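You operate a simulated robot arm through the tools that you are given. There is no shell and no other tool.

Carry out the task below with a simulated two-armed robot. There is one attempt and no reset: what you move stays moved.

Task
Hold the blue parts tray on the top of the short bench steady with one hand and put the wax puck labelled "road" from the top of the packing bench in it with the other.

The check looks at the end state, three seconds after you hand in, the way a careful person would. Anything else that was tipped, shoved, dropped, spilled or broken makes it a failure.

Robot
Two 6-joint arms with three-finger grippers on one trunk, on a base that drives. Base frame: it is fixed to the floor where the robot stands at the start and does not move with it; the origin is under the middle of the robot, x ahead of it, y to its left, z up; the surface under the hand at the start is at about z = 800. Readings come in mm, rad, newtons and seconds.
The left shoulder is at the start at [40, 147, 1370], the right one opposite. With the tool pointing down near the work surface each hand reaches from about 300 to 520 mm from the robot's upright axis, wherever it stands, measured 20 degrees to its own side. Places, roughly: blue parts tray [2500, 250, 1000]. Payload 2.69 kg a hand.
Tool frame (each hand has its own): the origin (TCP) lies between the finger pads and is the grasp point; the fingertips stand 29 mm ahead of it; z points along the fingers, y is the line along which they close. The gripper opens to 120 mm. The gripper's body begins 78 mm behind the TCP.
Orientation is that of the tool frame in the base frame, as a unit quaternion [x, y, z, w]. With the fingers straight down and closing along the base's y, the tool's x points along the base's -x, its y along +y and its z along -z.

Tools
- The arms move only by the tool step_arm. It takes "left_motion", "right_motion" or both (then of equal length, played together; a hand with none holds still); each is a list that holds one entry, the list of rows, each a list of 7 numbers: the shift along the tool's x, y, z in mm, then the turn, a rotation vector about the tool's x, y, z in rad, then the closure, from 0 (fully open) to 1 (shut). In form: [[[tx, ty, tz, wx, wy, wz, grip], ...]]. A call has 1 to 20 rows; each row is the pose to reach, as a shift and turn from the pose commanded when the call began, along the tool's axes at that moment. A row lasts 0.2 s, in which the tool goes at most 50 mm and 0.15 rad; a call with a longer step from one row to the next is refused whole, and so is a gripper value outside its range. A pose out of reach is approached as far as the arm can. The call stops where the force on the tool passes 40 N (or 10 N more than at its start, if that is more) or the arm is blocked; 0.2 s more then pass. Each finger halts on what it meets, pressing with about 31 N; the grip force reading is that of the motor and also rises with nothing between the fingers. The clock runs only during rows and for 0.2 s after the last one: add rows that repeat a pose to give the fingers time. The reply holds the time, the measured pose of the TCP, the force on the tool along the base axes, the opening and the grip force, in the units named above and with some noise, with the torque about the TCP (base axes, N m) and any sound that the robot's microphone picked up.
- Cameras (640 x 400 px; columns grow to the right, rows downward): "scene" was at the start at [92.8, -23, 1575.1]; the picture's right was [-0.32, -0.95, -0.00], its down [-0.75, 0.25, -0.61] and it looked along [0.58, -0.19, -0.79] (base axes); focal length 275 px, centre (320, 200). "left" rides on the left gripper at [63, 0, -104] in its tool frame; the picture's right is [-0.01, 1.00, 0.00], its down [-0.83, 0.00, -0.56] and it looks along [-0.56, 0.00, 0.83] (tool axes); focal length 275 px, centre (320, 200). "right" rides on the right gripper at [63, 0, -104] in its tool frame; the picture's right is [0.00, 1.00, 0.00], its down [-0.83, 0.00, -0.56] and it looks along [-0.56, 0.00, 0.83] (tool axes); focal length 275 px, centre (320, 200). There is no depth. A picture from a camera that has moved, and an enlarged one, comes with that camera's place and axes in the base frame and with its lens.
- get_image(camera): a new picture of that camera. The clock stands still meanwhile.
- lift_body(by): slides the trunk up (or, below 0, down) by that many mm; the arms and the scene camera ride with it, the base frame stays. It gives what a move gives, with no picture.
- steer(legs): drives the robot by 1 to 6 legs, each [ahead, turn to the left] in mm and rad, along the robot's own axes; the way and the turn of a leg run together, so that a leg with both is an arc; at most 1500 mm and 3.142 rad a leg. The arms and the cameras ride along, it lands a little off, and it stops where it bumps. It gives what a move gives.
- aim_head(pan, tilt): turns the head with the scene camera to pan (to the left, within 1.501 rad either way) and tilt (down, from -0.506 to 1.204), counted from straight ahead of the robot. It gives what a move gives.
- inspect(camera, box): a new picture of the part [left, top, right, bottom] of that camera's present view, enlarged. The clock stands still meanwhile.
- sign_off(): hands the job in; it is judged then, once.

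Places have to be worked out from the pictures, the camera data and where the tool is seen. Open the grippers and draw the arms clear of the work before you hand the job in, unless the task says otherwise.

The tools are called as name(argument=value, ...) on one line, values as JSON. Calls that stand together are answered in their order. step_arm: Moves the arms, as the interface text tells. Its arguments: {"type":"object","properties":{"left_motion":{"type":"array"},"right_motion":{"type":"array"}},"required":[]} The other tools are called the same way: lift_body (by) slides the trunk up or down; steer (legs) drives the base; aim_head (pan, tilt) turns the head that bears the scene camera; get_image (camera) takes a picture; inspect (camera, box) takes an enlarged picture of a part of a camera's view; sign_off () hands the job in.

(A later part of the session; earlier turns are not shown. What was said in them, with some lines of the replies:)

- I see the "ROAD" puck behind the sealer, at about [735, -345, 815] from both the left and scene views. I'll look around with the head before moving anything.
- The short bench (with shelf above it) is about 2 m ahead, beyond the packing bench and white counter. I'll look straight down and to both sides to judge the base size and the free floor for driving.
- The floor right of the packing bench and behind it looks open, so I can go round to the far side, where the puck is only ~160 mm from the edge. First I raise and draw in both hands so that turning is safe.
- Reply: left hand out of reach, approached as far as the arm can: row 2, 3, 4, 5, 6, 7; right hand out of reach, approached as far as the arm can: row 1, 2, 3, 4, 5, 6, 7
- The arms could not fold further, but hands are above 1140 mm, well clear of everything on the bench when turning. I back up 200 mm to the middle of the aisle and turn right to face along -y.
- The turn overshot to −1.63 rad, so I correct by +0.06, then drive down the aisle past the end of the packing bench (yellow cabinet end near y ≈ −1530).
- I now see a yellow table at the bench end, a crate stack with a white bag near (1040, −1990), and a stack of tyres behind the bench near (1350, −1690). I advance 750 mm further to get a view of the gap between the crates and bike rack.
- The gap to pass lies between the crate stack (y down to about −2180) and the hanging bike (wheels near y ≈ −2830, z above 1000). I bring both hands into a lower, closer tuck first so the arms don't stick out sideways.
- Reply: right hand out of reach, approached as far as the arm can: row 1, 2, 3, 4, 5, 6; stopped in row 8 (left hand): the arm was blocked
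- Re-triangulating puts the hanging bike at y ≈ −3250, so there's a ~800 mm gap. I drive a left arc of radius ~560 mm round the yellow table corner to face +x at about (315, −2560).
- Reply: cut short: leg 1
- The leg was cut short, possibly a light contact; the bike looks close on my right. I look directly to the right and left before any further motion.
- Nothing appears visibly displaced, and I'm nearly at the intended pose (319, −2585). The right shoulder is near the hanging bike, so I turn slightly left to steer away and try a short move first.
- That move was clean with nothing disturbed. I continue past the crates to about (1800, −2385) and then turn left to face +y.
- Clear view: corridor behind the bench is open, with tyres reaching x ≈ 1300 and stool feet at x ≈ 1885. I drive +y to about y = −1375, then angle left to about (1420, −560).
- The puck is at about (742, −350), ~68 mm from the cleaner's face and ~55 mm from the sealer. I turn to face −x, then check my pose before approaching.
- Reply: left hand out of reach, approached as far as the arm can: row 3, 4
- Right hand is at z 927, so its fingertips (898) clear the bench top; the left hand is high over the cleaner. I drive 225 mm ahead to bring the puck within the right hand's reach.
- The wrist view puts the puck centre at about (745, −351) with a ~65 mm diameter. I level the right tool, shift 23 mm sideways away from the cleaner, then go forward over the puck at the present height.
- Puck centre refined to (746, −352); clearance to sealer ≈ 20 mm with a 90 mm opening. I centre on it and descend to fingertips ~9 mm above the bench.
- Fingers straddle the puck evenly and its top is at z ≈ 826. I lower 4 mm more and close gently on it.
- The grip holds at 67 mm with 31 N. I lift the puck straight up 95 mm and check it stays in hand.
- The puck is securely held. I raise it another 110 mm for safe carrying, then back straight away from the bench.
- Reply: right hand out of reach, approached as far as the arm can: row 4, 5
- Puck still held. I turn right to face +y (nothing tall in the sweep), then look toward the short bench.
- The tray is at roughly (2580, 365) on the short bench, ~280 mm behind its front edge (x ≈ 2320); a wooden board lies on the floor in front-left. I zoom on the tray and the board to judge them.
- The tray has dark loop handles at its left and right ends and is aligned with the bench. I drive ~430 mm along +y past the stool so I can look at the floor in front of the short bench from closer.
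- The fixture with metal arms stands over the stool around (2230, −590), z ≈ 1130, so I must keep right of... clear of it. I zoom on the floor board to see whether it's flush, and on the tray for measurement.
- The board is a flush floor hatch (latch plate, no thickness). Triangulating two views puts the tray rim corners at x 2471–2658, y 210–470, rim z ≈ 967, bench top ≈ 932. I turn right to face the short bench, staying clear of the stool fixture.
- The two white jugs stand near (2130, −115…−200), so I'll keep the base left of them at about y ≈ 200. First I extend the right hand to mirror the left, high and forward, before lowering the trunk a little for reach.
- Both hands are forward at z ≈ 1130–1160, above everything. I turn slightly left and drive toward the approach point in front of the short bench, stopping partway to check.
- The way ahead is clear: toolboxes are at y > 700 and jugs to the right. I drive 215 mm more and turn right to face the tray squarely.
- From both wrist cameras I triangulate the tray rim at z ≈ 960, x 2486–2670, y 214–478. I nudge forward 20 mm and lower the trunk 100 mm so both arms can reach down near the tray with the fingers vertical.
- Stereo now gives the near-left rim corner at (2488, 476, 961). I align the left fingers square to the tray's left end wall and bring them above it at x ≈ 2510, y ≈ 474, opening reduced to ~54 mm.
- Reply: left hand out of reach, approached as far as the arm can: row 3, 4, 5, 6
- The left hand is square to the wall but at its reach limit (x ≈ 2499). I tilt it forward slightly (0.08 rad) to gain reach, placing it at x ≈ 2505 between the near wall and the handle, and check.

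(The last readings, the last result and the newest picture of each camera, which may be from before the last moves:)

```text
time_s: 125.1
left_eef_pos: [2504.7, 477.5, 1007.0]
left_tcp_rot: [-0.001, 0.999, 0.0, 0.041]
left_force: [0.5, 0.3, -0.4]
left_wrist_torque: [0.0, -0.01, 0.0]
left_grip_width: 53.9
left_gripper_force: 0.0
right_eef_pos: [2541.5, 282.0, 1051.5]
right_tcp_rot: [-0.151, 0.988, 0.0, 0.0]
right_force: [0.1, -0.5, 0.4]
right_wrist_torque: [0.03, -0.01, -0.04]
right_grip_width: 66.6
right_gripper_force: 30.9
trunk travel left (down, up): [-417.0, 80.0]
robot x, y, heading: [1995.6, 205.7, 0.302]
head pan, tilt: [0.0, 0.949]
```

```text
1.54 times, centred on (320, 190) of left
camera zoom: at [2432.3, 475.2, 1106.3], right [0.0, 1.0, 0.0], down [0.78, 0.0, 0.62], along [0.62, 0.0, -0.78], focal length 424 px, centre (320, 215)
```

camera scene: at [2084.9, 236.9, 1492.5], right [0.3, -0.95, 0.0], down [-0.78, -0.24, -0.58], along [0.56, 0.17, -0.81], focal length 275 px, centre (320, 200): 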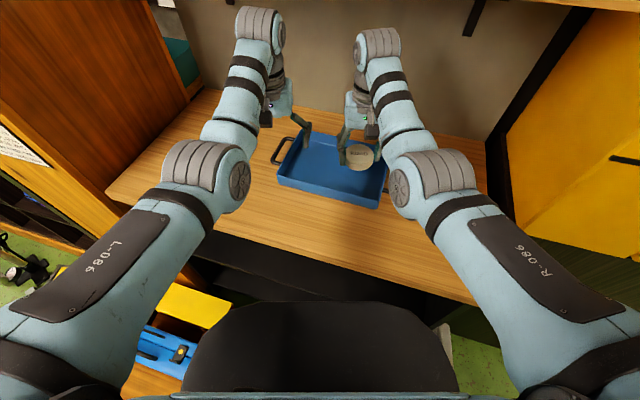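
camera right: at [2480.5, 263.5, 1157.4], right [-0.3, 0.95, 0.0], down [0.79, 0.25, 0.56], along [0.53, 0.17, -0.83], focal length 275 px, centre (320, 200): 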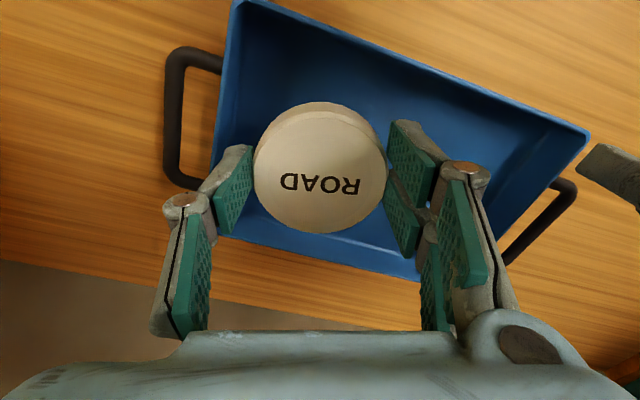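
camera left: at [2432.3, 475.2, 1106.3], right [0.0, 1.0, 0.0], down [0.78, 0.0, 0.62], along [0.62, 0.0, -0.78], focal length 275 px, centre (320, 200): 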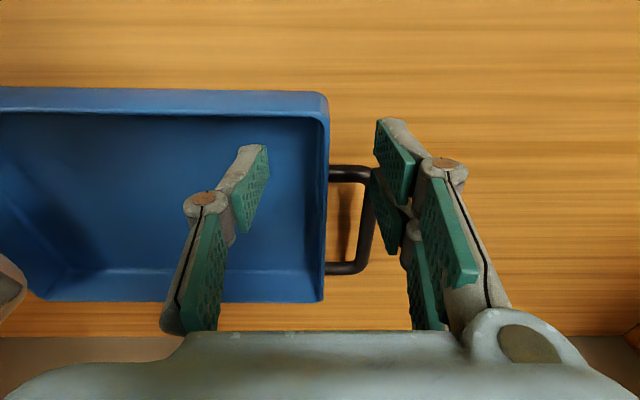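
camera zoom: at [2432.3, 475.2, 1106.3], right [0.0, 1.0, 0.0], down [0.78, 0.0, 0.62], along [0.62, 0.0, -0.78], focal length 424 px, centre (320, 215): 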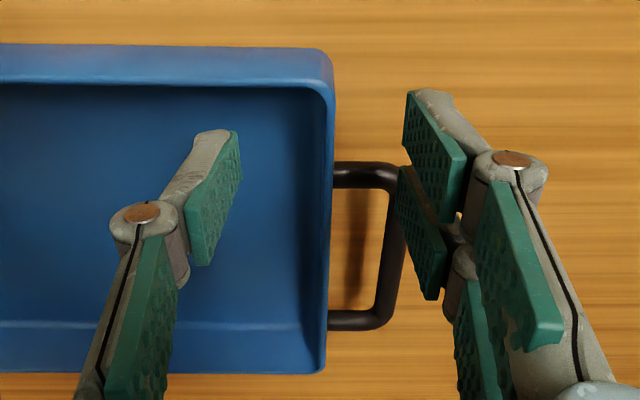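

The wall sits ~2.5 mm to the +y side of the finger mid-plane and the fingers clear both the near wall and handle. I correct that and lower so the fingertips straddle the left wall by ~15 mm.

step_arm(left_motion=[[[0, 2.5, 0, 0, 0, 0, 0.55], [1, 2.5, 10, 0, 0, 0, 0.55], [1.6, 2.5, 20, 0, 0, 0, 0.55], [2.5, 2.5, 30, 0, 0, 0, 0.55], [2.5, 2.5, 30, 0, 0, 0, 0.55]]])

inspect(camera="left", box=[160, 60, 480, 260])

```text
time_s: 126.3
left_eef_pos: [2505.7, 479.7, 975.3]
left_tcp_rot: [-0.001, 0.999, 0.0, 0.04]
left_force: [-0.1, 0.2, 0.6]
left_wrist_torque: [0.0, -0.01, 0.04]
left_grip_width: 54.1
left_gripper_force: 0.1
right_eef_pos: [2540.3, 283.6, 1051.4]
right_tcp_rot: [-0.151, 0.988, 0.001, 0.0]
right_force: [-0.8, -0.2, -1.2]
right_wrist_torque: [0.01, 0.01, 0.0]
right_grip_width: 66.6
right_gripper_force: 31.0
trunk travel left (down, up): [-417.0, 80.0]
robot x, y, heading: [1994.1, 209.9, 0.301]
head pan, tilt: [0.0, 0.949]
```

```text
2.00 times, centred on (320, 160) of left
camera zoom: at [2433.4, 477.5, 1075.1], right [0.0, 1.0, 0.0], down [0.78, 0.0, 0.62], along [0.62, 0.0, -0.78], focal length 551 px, centre (320, 280)
```

zoom: 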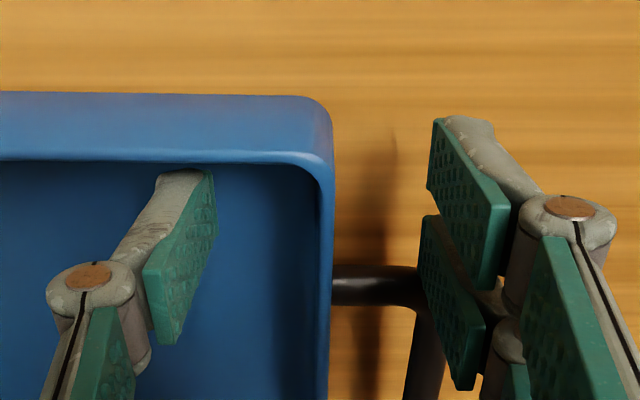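

Both fingertips are around the wall with no contact force. I nudge 1.5 mm in +y to centre and close slowly so the tray isn't pushed.

step_arm(left_motion=[[[0, 1.5, 0, 0, 0, 0, 0.55], [0, 1.5, 0, 0, 0, 0, 0.65], [0, 1.5, 0, 0, 0, 0, 0.75], [0, 1.5, 0, 0, 0, 0, 0.83], [0, 1.5, 0, 0, 0, 0, 0.88], [0, 1.5, 0, 0, 0, 0, 0.91], [0, 1.5, 0, 0, 0, 0, 0.94], [0, 1.5, 0, 0, 0, 0, 0.96], [0, 1.5, 0, 0, 0, 0, 0.98], [0, 1.5, 0, 0, 0, 0, 0.98]]])

get_image(camera="left")

get_image(camera="right")

```text
time_s: 128.5
left_eef_pos: [2505.1, 479.1, 977.0]
left_tcp_rot: [0.0, 0.999, -0.001, 0.04]
left_force: [0.3, -0.8, -0.2]
left_wrist_torque: [-0.04, -0.07, -0.24]
left_grip_width: 5.8
left_gripper_force: 31.4
right_eef_pos: [2539.8, 283.0, 1051.6]
right_tcp_rot: [-0.15, 0.989, 0.001, 0.0]
right_force: [-0.1, -0.8, -0.5]
right_wrist_torque: [0.02, 0.0, 0.01]
right_grip_width: 66.5
right_gripper_force: 30.7
trunk travel left (down, up): [-417.0, 80.0]
robot x, y, heading: [1994.7, 208.6, 0.298]
head pan, tilt: [0.0, 0.949]
```

```text
taken
camera left: at [2433.1, 478.0, 1075.7], right [0.0, 1.0, 0.0], down [0.78, 0.0, 0.62], along [0.62, 0.0, -0.78], focal length 275 px, centre (320, 200)
```

left: 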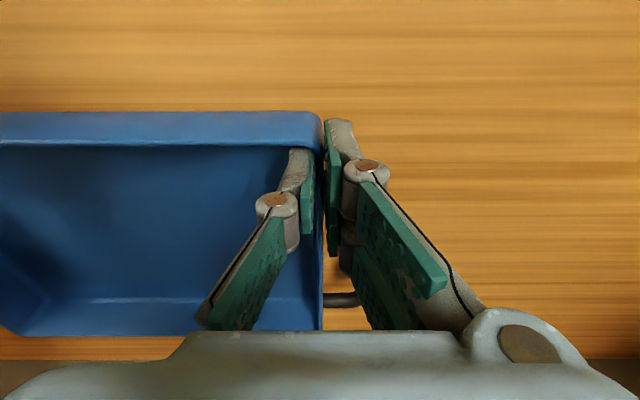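

```text
taken
camera right: at [2480.5, 263.6, 1157.4], right [-0.3, 0.95, 0.0], down [0.79, 0.25, 0.56], along [0.53, 0.17, -0.83], focal length 275 px, centre (320, 200)
```

right: 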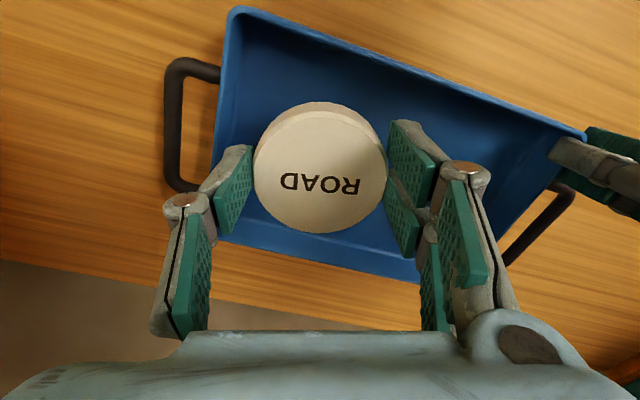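

The left hand holds the tray wall (5.8 mm, 31 N), tray essentially unmoved. Now I shift the puck 8 mm toward the tray centre and lower it until it is just inside the rim.

step_arm(right_motion=[[[-2.4, 7.6, 0, 0, 0, 0, 0.6], [-2.4, 7.6, 20, 0, 0, 0, 0.6], [-2.4, 7.6, 40, 0, 0, 0, 0.6], [-2.4, 7.6, 55, 0, 0, 0, 0.6], [-2.4, 7.6, 64, 0, 0, 0, 0.6], [-2.4, 7.6, 64, 0, 0, 0, 0.6]]])

get_image(camera="right")

get_image(camera="left")

```text
time_s: 129.9
left_eef_pos: [2505.7, 479.7, 976.1]
left_tcp_rot: [-0.001, 0.999, 0.0, 0.041]
left_force: [-1.1, 0.0, 0.0]
left_wrist_torque: [0.04, 0.09, -0.09]
left_grip_width: 6.2
left_gripper_force: 30.8
right_eef_pos: [2539.1, 291.0, 987.2]
right_tcp_rot: [-0.15, 0.989, 0.001, 0.0]
right_force: [0.5, 0.7, -0.5]
right_wrist_torque: [0.0, 0.02, 0.0]
right_grip_width: 66.2
right_gripper_force: 30.5
trunk travel left (down, up): [-417.0, 80.0]
robot x, y, heading: [1991.6, 205.7, 0.3]
head pan, tilt: [0.0, 0.949]
```

```text
taken
camera right: at [2478.8, 271.9, 1092.7], right [-0.3, 0.95, 0.0], down [0.79, 0.25, 0.56], along [0.53, 0.17, -0.83], focal length 275 px, centre (320, 200)
```

right: 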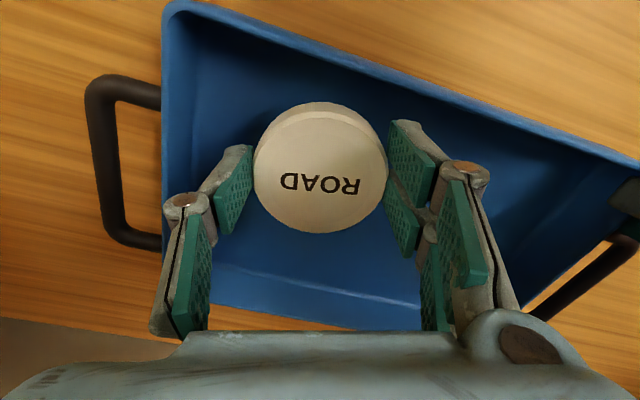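

```text
taken
camera left: at [2433.1, 478.3, 1075.7], right [0.0, 1.0, 0.0], down [0.78, 0.0, 0.62], along [0.62, 0.0, -0.78], focal length 275 px, centre (320, 200)
```

left: 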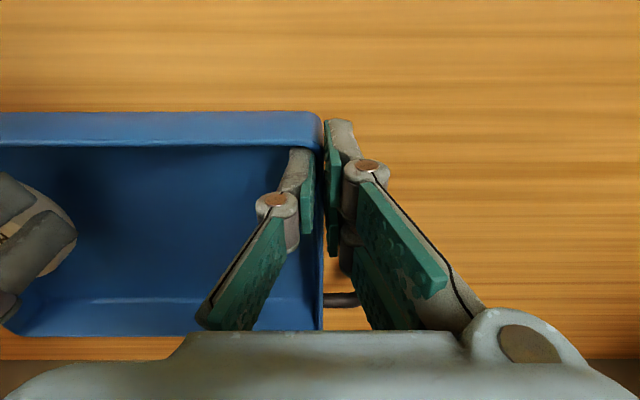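

The puck is well inside the tray outline. I lower in small steps and watch the vertical force for floor contact.

step_arm(right_motion=[[[0, 0, 4, 0, 0, 0, 0.6], [0, 0, 8, 0, 0, 0, 0.6], [0, 0, 10, 0, 0, 0, 0.6], [0, 0, 10, 0, 0, 0, 0.6]]])

step_arm(right_motion=[[[0, 0, 2, 0, 0, 0, 0.6], [0, 0, 4, 0, 0, 0, 0.6], [0, 0, 4, 0, 0, 0, 0.6]]])

```text
time_s: 130.9
left_eef_pos: [2504.9, 479.3, 976.8]
left_tcp_rot: [-0.001, 0.999, 0.0, 0.04]
left_force: [-0.9, -0.3, 0.2]
left_wrist_torque: [0.06, 0.07, -0.11]
left_grip_width: 6.0
left_gripper_force: 31.3
right_eef_pos: [2540.5, 290.0, 977.2]
right_tcp_rot: [-0.15, 0.989, 0.001, 0.0]
right_force: [0.0, 1.3, -0.6]
right_wrist_torque: [0.01, 0.03, 0.01]
right_grip_width: 66.5
right_gripper_force: 31.0
trunk travel left (down, up): [-417.0, 80.0]
robot x, y, heading: [1992.3, 205.8, 0.3]
head pan, tilt: [0.0, 0.949]
```

```text
time_s: 131.7
left_eef_pos: [2505.6, 478.9, 977.4]
left_tcp_rot: [-0.001, 0.999, 0.0, 0.04]
left_force: [-1.3, -1.1, 0.1]
left_wrist_torque: [0.07, 0.06, -0.1]
left_grip_width: 6.2
left_gripper_force: 30.8
right_eef_pos: [2540.8, 293.0, 973.8]
right_tcp_rot: [-0.15, 0.989, 0.001, 0.0]
right_force: [0.5, -1.1, -0.7]
right_wrist_torque: [-0.01, 0.0, -0.01]
right_grip_width: 66.3
right_gripper_force: 31.2
trunk travel left (down, up): [-417.0, 80.0]
robot x, y, heading: [1991.9, 208.7, 0.302]
head pan, tilt: [0.0, 0.949]
```

No contact yet at TCP z ≈ 974 (puck bottom ≈ 938). I keep lowering in 3 mm steps.

step_arm(right_motion=[[[0, 0, 1.5, 0, 0, 0, 0.6], [0, 0, 3, 0, 0, 0, 0.6], [0, 0, 3, 0, 0, 0, 0.6]]])

step_arm(right_motion=[[[0, 0, 1.5, 0, 0, 0, 0.6], [0, 0, 3, 0, 0, 0, 0.6], [0, 0, 3, 0, 0, 0, 0.6]]])

get_image(camera="right")

get_image(camera="left")

```text
time_s: 132.5
left_eef_pos: [2505.6, 479.1, 977.7]
left_tcp_rot: [-0.001, 0.999, 0.0, 0.04]
left_force: [-1.0, -0.2, 0.1]
left_wrist_torque: [0.03, 0.04, -0.14]
left_grip_width: 5.9
left_gripper_force: 31.6
right_eef_pos: [2540.7, 291.9, 969.8]
right_tcp_rot: [-0.151, 0.989, 0.002, 0.0]
right_force: [0.7, 0.0, -1.4]
right_wrist_torque: [-0.03, -0.01, -0.03]
right_grip_width: 66.6
right_gripper_force: 30.7
trunk travel left (down, up): [-417.0, 80.0]
robot x, y, heading: [1994.9, 207.3, 0.301]
head pan, tilt: [0.0, 0.949]
```

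```text
time_s: 133.3
left_eef_pos: [2505.4, 479.8, 977.9]
left_tcp_rot: [0.0, 0.999, 0.0, 0.041]
left_force: [0.0, 0.3, 0.0]
left_wrist_torque: [0.0, -0.05, -0.1]
left_grip_width: 6.1
left_gripper_force: 31.0
right_eef_pos: [2542.6, 290.8, 966.9]
right_tcp_rot: [-0.152, 0.988, 0.001, 0.0]
right_force: [-0.2, -0.3, -1.2]
right_wrist_torque: [0.03, 0.01, -0.02]
right_grip_width: 66.7
right_gripper_force: 30.8
trunk travel left (down, up): [-417.0, 80.0]
robot x, y, heading: [1995.4, 207.6, 0.304]
head pan, tilt: [0.0, 0.949]
```

```text
taken
camera right: at [2480.8, 270.8, 1073.3], right [-0.3, 0.95, 0.0], down [0.79, 0.25, 0.56], along [0.53, 0.17, -0.83], focal length 275 px, centre (320, 200)
```

right: 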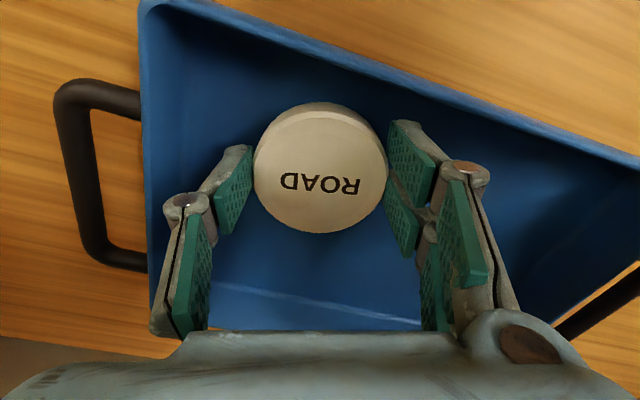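

```text
taken
camera left: at [2433.1, 478.3, 1075.7], right [0.0, 1.0, 0.0], down [0.78, 0.0, 0.62], along [0.62, 0.0, -0.78], focal length 275 px, centre (320, 200)
```

left: 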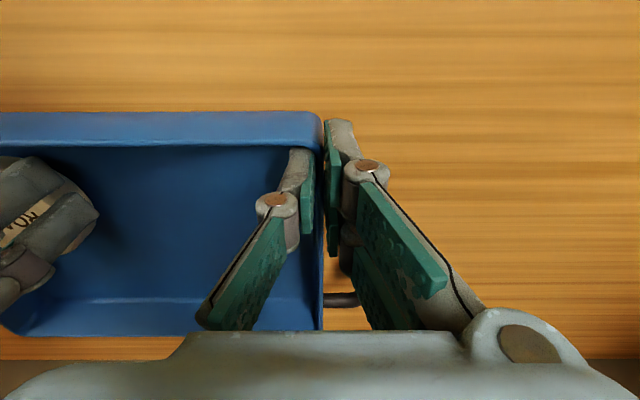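

Still free at TCP z ≈ 967. I continue down in small steps.

step_arm(right_motion=[[[0, 0, 1.5, 0, 0, 0, 0.6], [0, 0, 3, 0, 0, 0, 0.6], [0, 0, 3, 0, 0, 0, 0.6]]])

step_arm(right_motion=[[[0, 0, 1.5, 0, 0, 0, 0.6], [0, 0, 3, 0, 0, 0, 0.6], [0, 0, 3, 0, 0, 0, 0.6]]])

```text
time_s: 134.1
left_eef_pos: [2503.4, 479.3, 976.2]
left_tcp_rot: [-0.001, 0.999, 0.001, 0.04]
left_force: [-0.5, 0.2, 0.4]
left_wrist_torque: [0.05, 0.0, -0.13]
left_grip_width: 6.1
left_gripper_force: 30.3
right_eef_pos: [2541.3, 291.3, 965.6]
right_tcp_rot: [-0.151, 0.989, 0.001, -0.001]
right_force: [0.1, 0.5, -1.7]
right_wrist_torque: [-0.02, -0.03, 0.04]
right_grip_width: 66.6
right_gripper_force: 30.5
trunk travel left (down, up): [-417.0, 80.0]
robot x, y, heading: [1991.0, 209.2, 0.3]
head pan, tilt: [0.0, 0.949]
```

```text
time_s: 134.9
left_eef_pos: [2505.3, 478.8, 975.8]
left_tcp_rot: [-0.002, 0.999, 0.0, 0.041]
left_force: [0.5, 0.1, -1.8]
left_wrist_torque: [0.03, 0.2, 0.16]
left_grip_width: 6.2
left_gripper_force: 31.4
right_eef_pos: [2540.8, 291.1, 962.2]
right_tcp_rot: [-0.151, 0.989, 0.001, 0.0]
right_force: [0.3, -0.4, 13.8]
right_wrist_torque: [-0.11, -0.1, 0.07]
right_grip_width: 66.2
right_gripper_force: 30.7
trunk travel left (down, up): [-417.0, 80.0]
robot x, y, heading: [1992.7, 208.4, 0.305]
head pan, tilt: [0.0, 0.949]
```

Contact: 13.8 N upward at TCP z = 962, so the puck rests on the tray floor. I ease up 1 mm, open slowly to ~84 mm, and then rise straight up.

step_arm(right_motion=[[[0, 0, -1, 0, 0, 0, 0.44], [0, 0, -1, 0, 0, 0, 0.4], [0, 0, -1, 0, 0, 0, 0.35], [0, 0, -1, 0, 0, 0, 0.3], [0, 0, -1, 0, 0, 0, 0.3]]])

get_image(camera="right")

```text
time_s: 136.1
left_eef_pos: [2503.9, 480.1, 976.5]
left_tcp_rot: [-0.001, 0.999, 0.0, 0.04]
left_force: [-0.2, 0.3, -0.2]
left_wrist_torque: [0.05, -0.1, -0.03]
left_grip_width: 5.9
left_gripper_force: 31.3
right_eef_pos: [2541.0, 293.2, 962.7]
right_tcp_rot: [-0.152, 0.988, 0.001, 0.0]
right_force: [-0.1, -0.6, 0.4]
right_wrist_torque: [0.0, -0.01, 0.02]
right_grip_width: 84.1
right_gripper_force: 0.0
trunk travel left (down, up): [-417.0, 80.0]
robot x, y, heading: [1993.2, 208.1, 0.299]
head pan, tilt: [0.0, 0.949]
```

```text
taken
camera right: at [2480.3, 272.0, 1067.5], right [-0.3, 0.95, 0.0], down [0.79, 0.25, 0.56], along [0.53, 0.17, -0.83], focal length 275 px, centre (320, 200)
```

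right: 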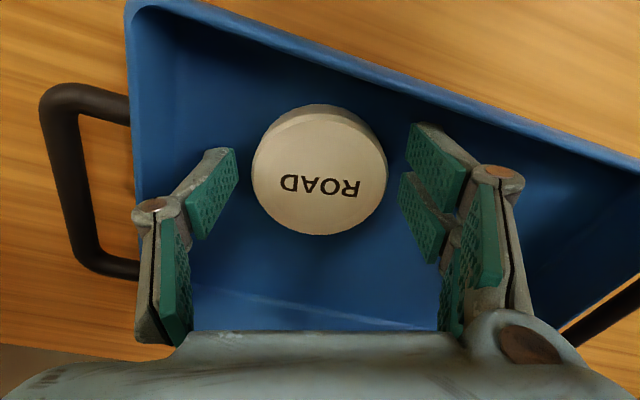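

The puck lies flat in the tray, free of the fingers. I raise the right hand straight up ~90 mm while the left still holds the tray.

step_arm(right_motion=[[[0, 0, -10, 0, 0, 0, 0.3], [0, 0, -30, 0, 0, 0, 0.3], [0, 0, -60, 0, 0, 0, 0.3], [0, 0, -90, 0, 0, 0, 0.3], [0, 0, -90, 0, 0, 0, 0.3]]])

get_image(camera="right")

get_image(camera="left")

```text
time_s: 137.3
left_eef_pos: [2505.2, 479.7, 977.3]
left_tcp_rot: [-0.001, 0.999, 0.001, 0.04]
left_force: [1.0, 0.0, -0.8]
left_wrist_torque: [0.03, -0.1, -0.04]
left_grip_width: 6.4
left_gripper_force: 31.0
right_eef_pos: [2540.3, 289.9, 1053.2]
right_tcp_rot: [-0.151, 0.988, 0.001, 0.0]
right_force: [-0.3, 1.1, -0.1]
right_wrist_torque: [0.01, -0.02, -0.03]
right_grip_width: 84.1
right_gripper_force: 0.0
trunk travel left (down, up): [-417.0, 80.0]
robot x, y, heading: [1996.5, 211.6, 0.301]
head pan, tilt: [0.0, 0.949]
```

```text
taken
camera right: at [2480.2, 269.8, 1159.1], right [-0.3, 0.95, 0.0], down [0.79, 0.25, 0.56], along [0.53, 0.17, -0.83], focal length 275 px, centre (320, 200)
```

right: 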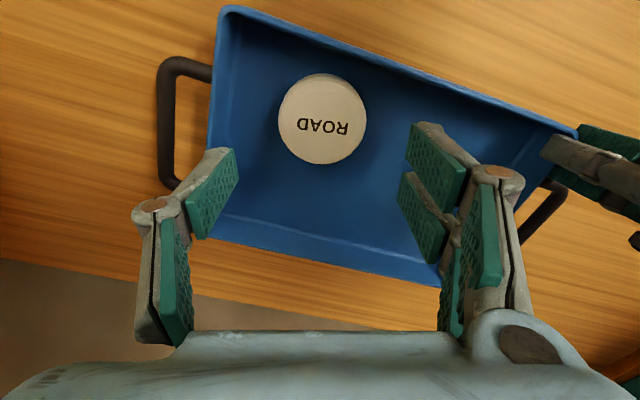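

```text
taken
camera left: at [2433.1, 478.3, 1075.7], right [0.0, 1.0, 0.0], down [0.78, 0.0, 0.62], along [0.62, 0.0, -0.78], focal length 275 px, centre (320, 200)
```

left: 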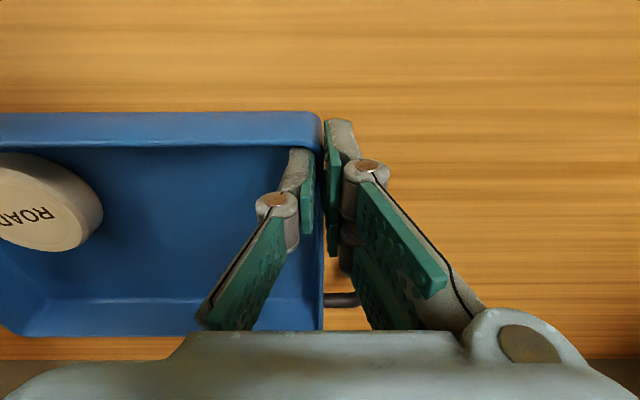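

The puck sits in the tray. I now open the left hand gently to its earlier 54 mm and lift it straight up off the wall.

step_arm(left_motion=[[[0, 0, 0, 0, 0, 0, 0.9], [0, 0, 0, 0, 0, 0, 0.8], [0, 0, 0, 0, 0, 0, 0.68], [0, 0, 0, 0, 0, 0, 0.57], [0, 0, 0, 0, 0, 0, 0.57], [-1.2, 0, -15, 0, 0, 0, 0.57], [-3.3, 0, -40, 0, 0, 0, 0.57], [-5.7, 0, -70, 0, 0, 0, 0.57], [-5.7, 0, -70, 0, 0, 0, 0.57]]])

get_image(camera="left")

get_image(camera="scene")

```text
time_s: 139.3
left_eef_pos: [2503.6, 477.9, 1048.4]
left_tcp_rot: [-0.001, 0.999, 0.0, 0.04]
left_force: [-0.3, 0.6, 1.0]
left_wrist_torque: [-0.01, -0.01, 0.01]
left_grip_width: 51.4
left_gripper_force: 0.0
right_eef_pos: [2541.1, 289.7, 1053.0]
right_tcp_rot: [-0.152, 0.988, 0.001, 0.0]
right_force: [-0.2, 0.2, 0.4]
right_wrist_torque: [-0.01, -0.01, -0.03]
right_grip_width: 83.9
right_gripper_force: 0.0
trunk travel left (down, up): [-417.0, 80.0]
robot x, y, heading: [1995.6, 206.6, 0.304]
head pan, tilt: [0.0, 0.949]
```

```text
taken
camera left: at [2432.2, 476.8, 1148.0], right [0.0, 1.0, 0.0], down [0.78, 0.0, 0.62], along [0.62, 0.0, -0.78], focal length 275 px, centre (320, 200)
```

left: 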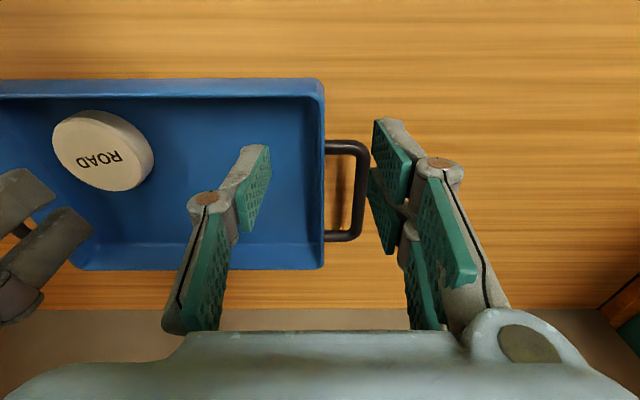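

```text
taken
camera scene: at [2084.1, 236.7, 1492.8], right [0.3, -0.95, 0.0], down [-0.78, -0.24, -0.58], along [0.56, 0.17, -0.81], focal length 275 px, centre (320, 200)
```

scene: 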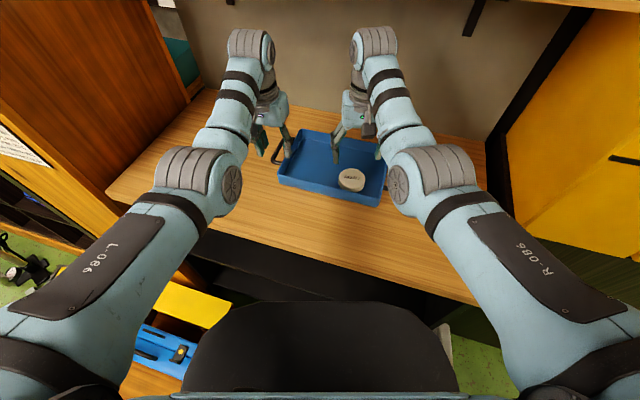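

Both hands are off and the tray is upright with the puck inside. I raise the trunk back up, open both grippers, and back straight away from the bench.

lift_body(by=80)

step_arm(left_motion=[[[0, 0, 0, 0, 0, 0, 0.3], [0, 0, 0, 0, 0, 0, 0], [0, 0, 0, 0, 0, 0, 0]]], right_motion=[[[0, 0, 0, 0, 0, 0, 0.15], [0, 0, 0, 0, 0, 0, 0], [0, 0, 0, 0, 0, 0, 0]]])

steer(legs=[[-300, 0]])

aim_head(pan=0.0, tilt=0.75)

get_image(camera="scene")

get_image(camera="right")

```text
time_s: 140.5
left_eef_pos: [2502.7, 478.4, 1128.0]
left_tcp_rot: [0.0, 0.999, 0.0, 0.04]
left_force: [-1.3, -0.1, -0.1]
left_wrist_torque: [0.01, 0.03, -0.02]
left_grip_width: 51.7
left_gripper_force: 0.1
right_eef_pos: [2540.7, 289.8, 1132.4]
right_tcp_rot: [-0.151, 0.988, 0.0, 0.0]
right_force: [0.7, -1.1, 0.2]
right_wrist_torque: [0.0, 0.01, 0.01]
right_grip_width: 83.9
right_gripper_force: 0.0
trunk travel left (down, up): [-497.0, 0.0]
robot x, y, heading: [1992.1, 207.0, 0.3]
head pan, tilt: [0.0, 0.949]
```

```text
time_s: 141.3
left_eef_pos: [2504.1, 477.8, 1127.8]
left_tcp_rot: [0.0, 0.999, 0.0, 0.04]
left_force: [0.1, 0.2, 0.4]
left_wrist_torque: [-0.01, -0.01, -0.02]
left_grip_width: 120.0
left_gripper_force: 0.0
right_eef_pos: [2540.5, 290.4, 1131.8]
right_tcp_rot: [-0.151, 0.989, 0.0, 0.0]
right_force: [0.0, -0.5, -0.1]
right_wrist_torque: [0.0, -0.01, -0.02]
right_grip_width: 119.9
right_gripper_force: 0.2
trunk travel left (down, up): [-497.0, 0.0]
robot x, y, heading: [1996.6, 208.0, 0.304]
head pan, tilt: [0.0, 0.949]
```

```text
time_s: 143.3
left_eef_pos: [2223.4, 394.2, 1126.4]
left_tcp_rot: [-0.004, 0.999, 0.0, 0.039]
left_force: [0.0, 0.3, 0.7]
left_wrist_torque: [-0.01, 0.03, -0.01]
left_grip_width: 120.4
left_gripper_force: 0.0
right_eef_pos: [2260.7, 204.8, 1130.2]
right_tcp_rot: [-0.155, 0.988, 0.0, -0.001]
right_force: [0.1, 0.5, 0.1]
right_wrist_torque: [-0.03, 0.03, 0.02]
right_grip_width: 120.2
right_gripper_force: 0.1
trunk travel left (down, up): [-497.0, 0.0]
robot x, y, heading: [1712.0, 117.2, 0.306]
head pan, tilt: [0.0, 0.949]
```

```text
time_s: 144.0
left_eef_pos: [2221.7, 393.1, 1127.5]
left_tcp_rot: [-0.004, 0.999, 0.0, 0.04]
left_force: [0.3, 1.2, 0.9]
left_wrist_torque: [-0.02, 0.02, -0.01]
left_grip_width: 120.3
left_gripper_force: 0.1
right_eef_pos: [2259.0, 202.6, 1131.5]
right_tcp_rot: [-0.154, 0.988, 0.0, -0.001]
right_force: [-0.1, 1.0, 0.1]
right_wrist_torque: [0.0, 0.02, 0.03]
right_grip_width: 120.1
right_gripper_force: 0.0
trunk travel left (down, up): [-497.0, 0.0]
robot x, y, heading: [1711.3, 118.8, 0.31]
head pan, tilt: [0.0, 0.75]
```

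```text
taken
camera scene: at [1812.6, 151.7, 1587.5], right [0.3, -0.95, 0.0], down [-0.65, -0.21, -0.73], along [0.7, 0.22, -0.68], focal length 275 px, centre (320, 200)
```

scene: 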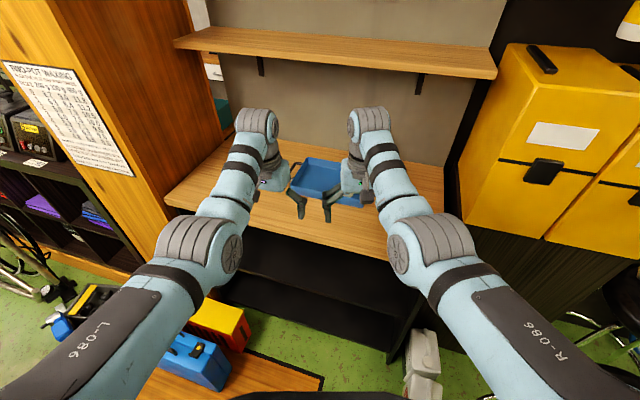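

```text
taken
camera right: at [2198.6, 183.7, 1237.8], right [-0.31, 0.95, 0.0], down [0.79, 0.26, 0.56], along [0.53, 0.17, -0.83], focal length 275 px, centre (320, 200)
```

right: 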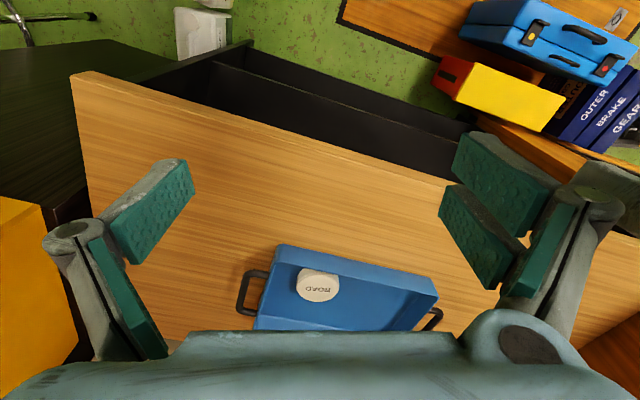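

The puck labelled "ROAD" lies flat in the upright tray, both grippers are open and well clear, and the jugs, toolboxes and other items stand as before. I hand the job in.

sign_off()

```text
The job is handed in.
```

The "road" wax puck is in the blue parts tray on the short bench, and I've handed the job in. I don't have the check's result.

I picked the puck up with the right hand from the far side of the packing bench and drove round to the short bench. The left hand held the tray by its left end wall while the right set the puck on the tray floor. I then let go, opened both grippers and backed away. In the last pictures the puck lay flat, the tray was upright, and the jugs and toolboxes near the short bench stood as before.

- **Tray:** it turned by about a degree when the left hand closed on its wall.
- **Drive past the bike rack:** one leg of the drive was reported as cut short, which can mean a bump. The pictures taken straight afterwards showed the bikes and crates standing as before. The legs after that ran normally. I did not go back to check that spot again before handing in.
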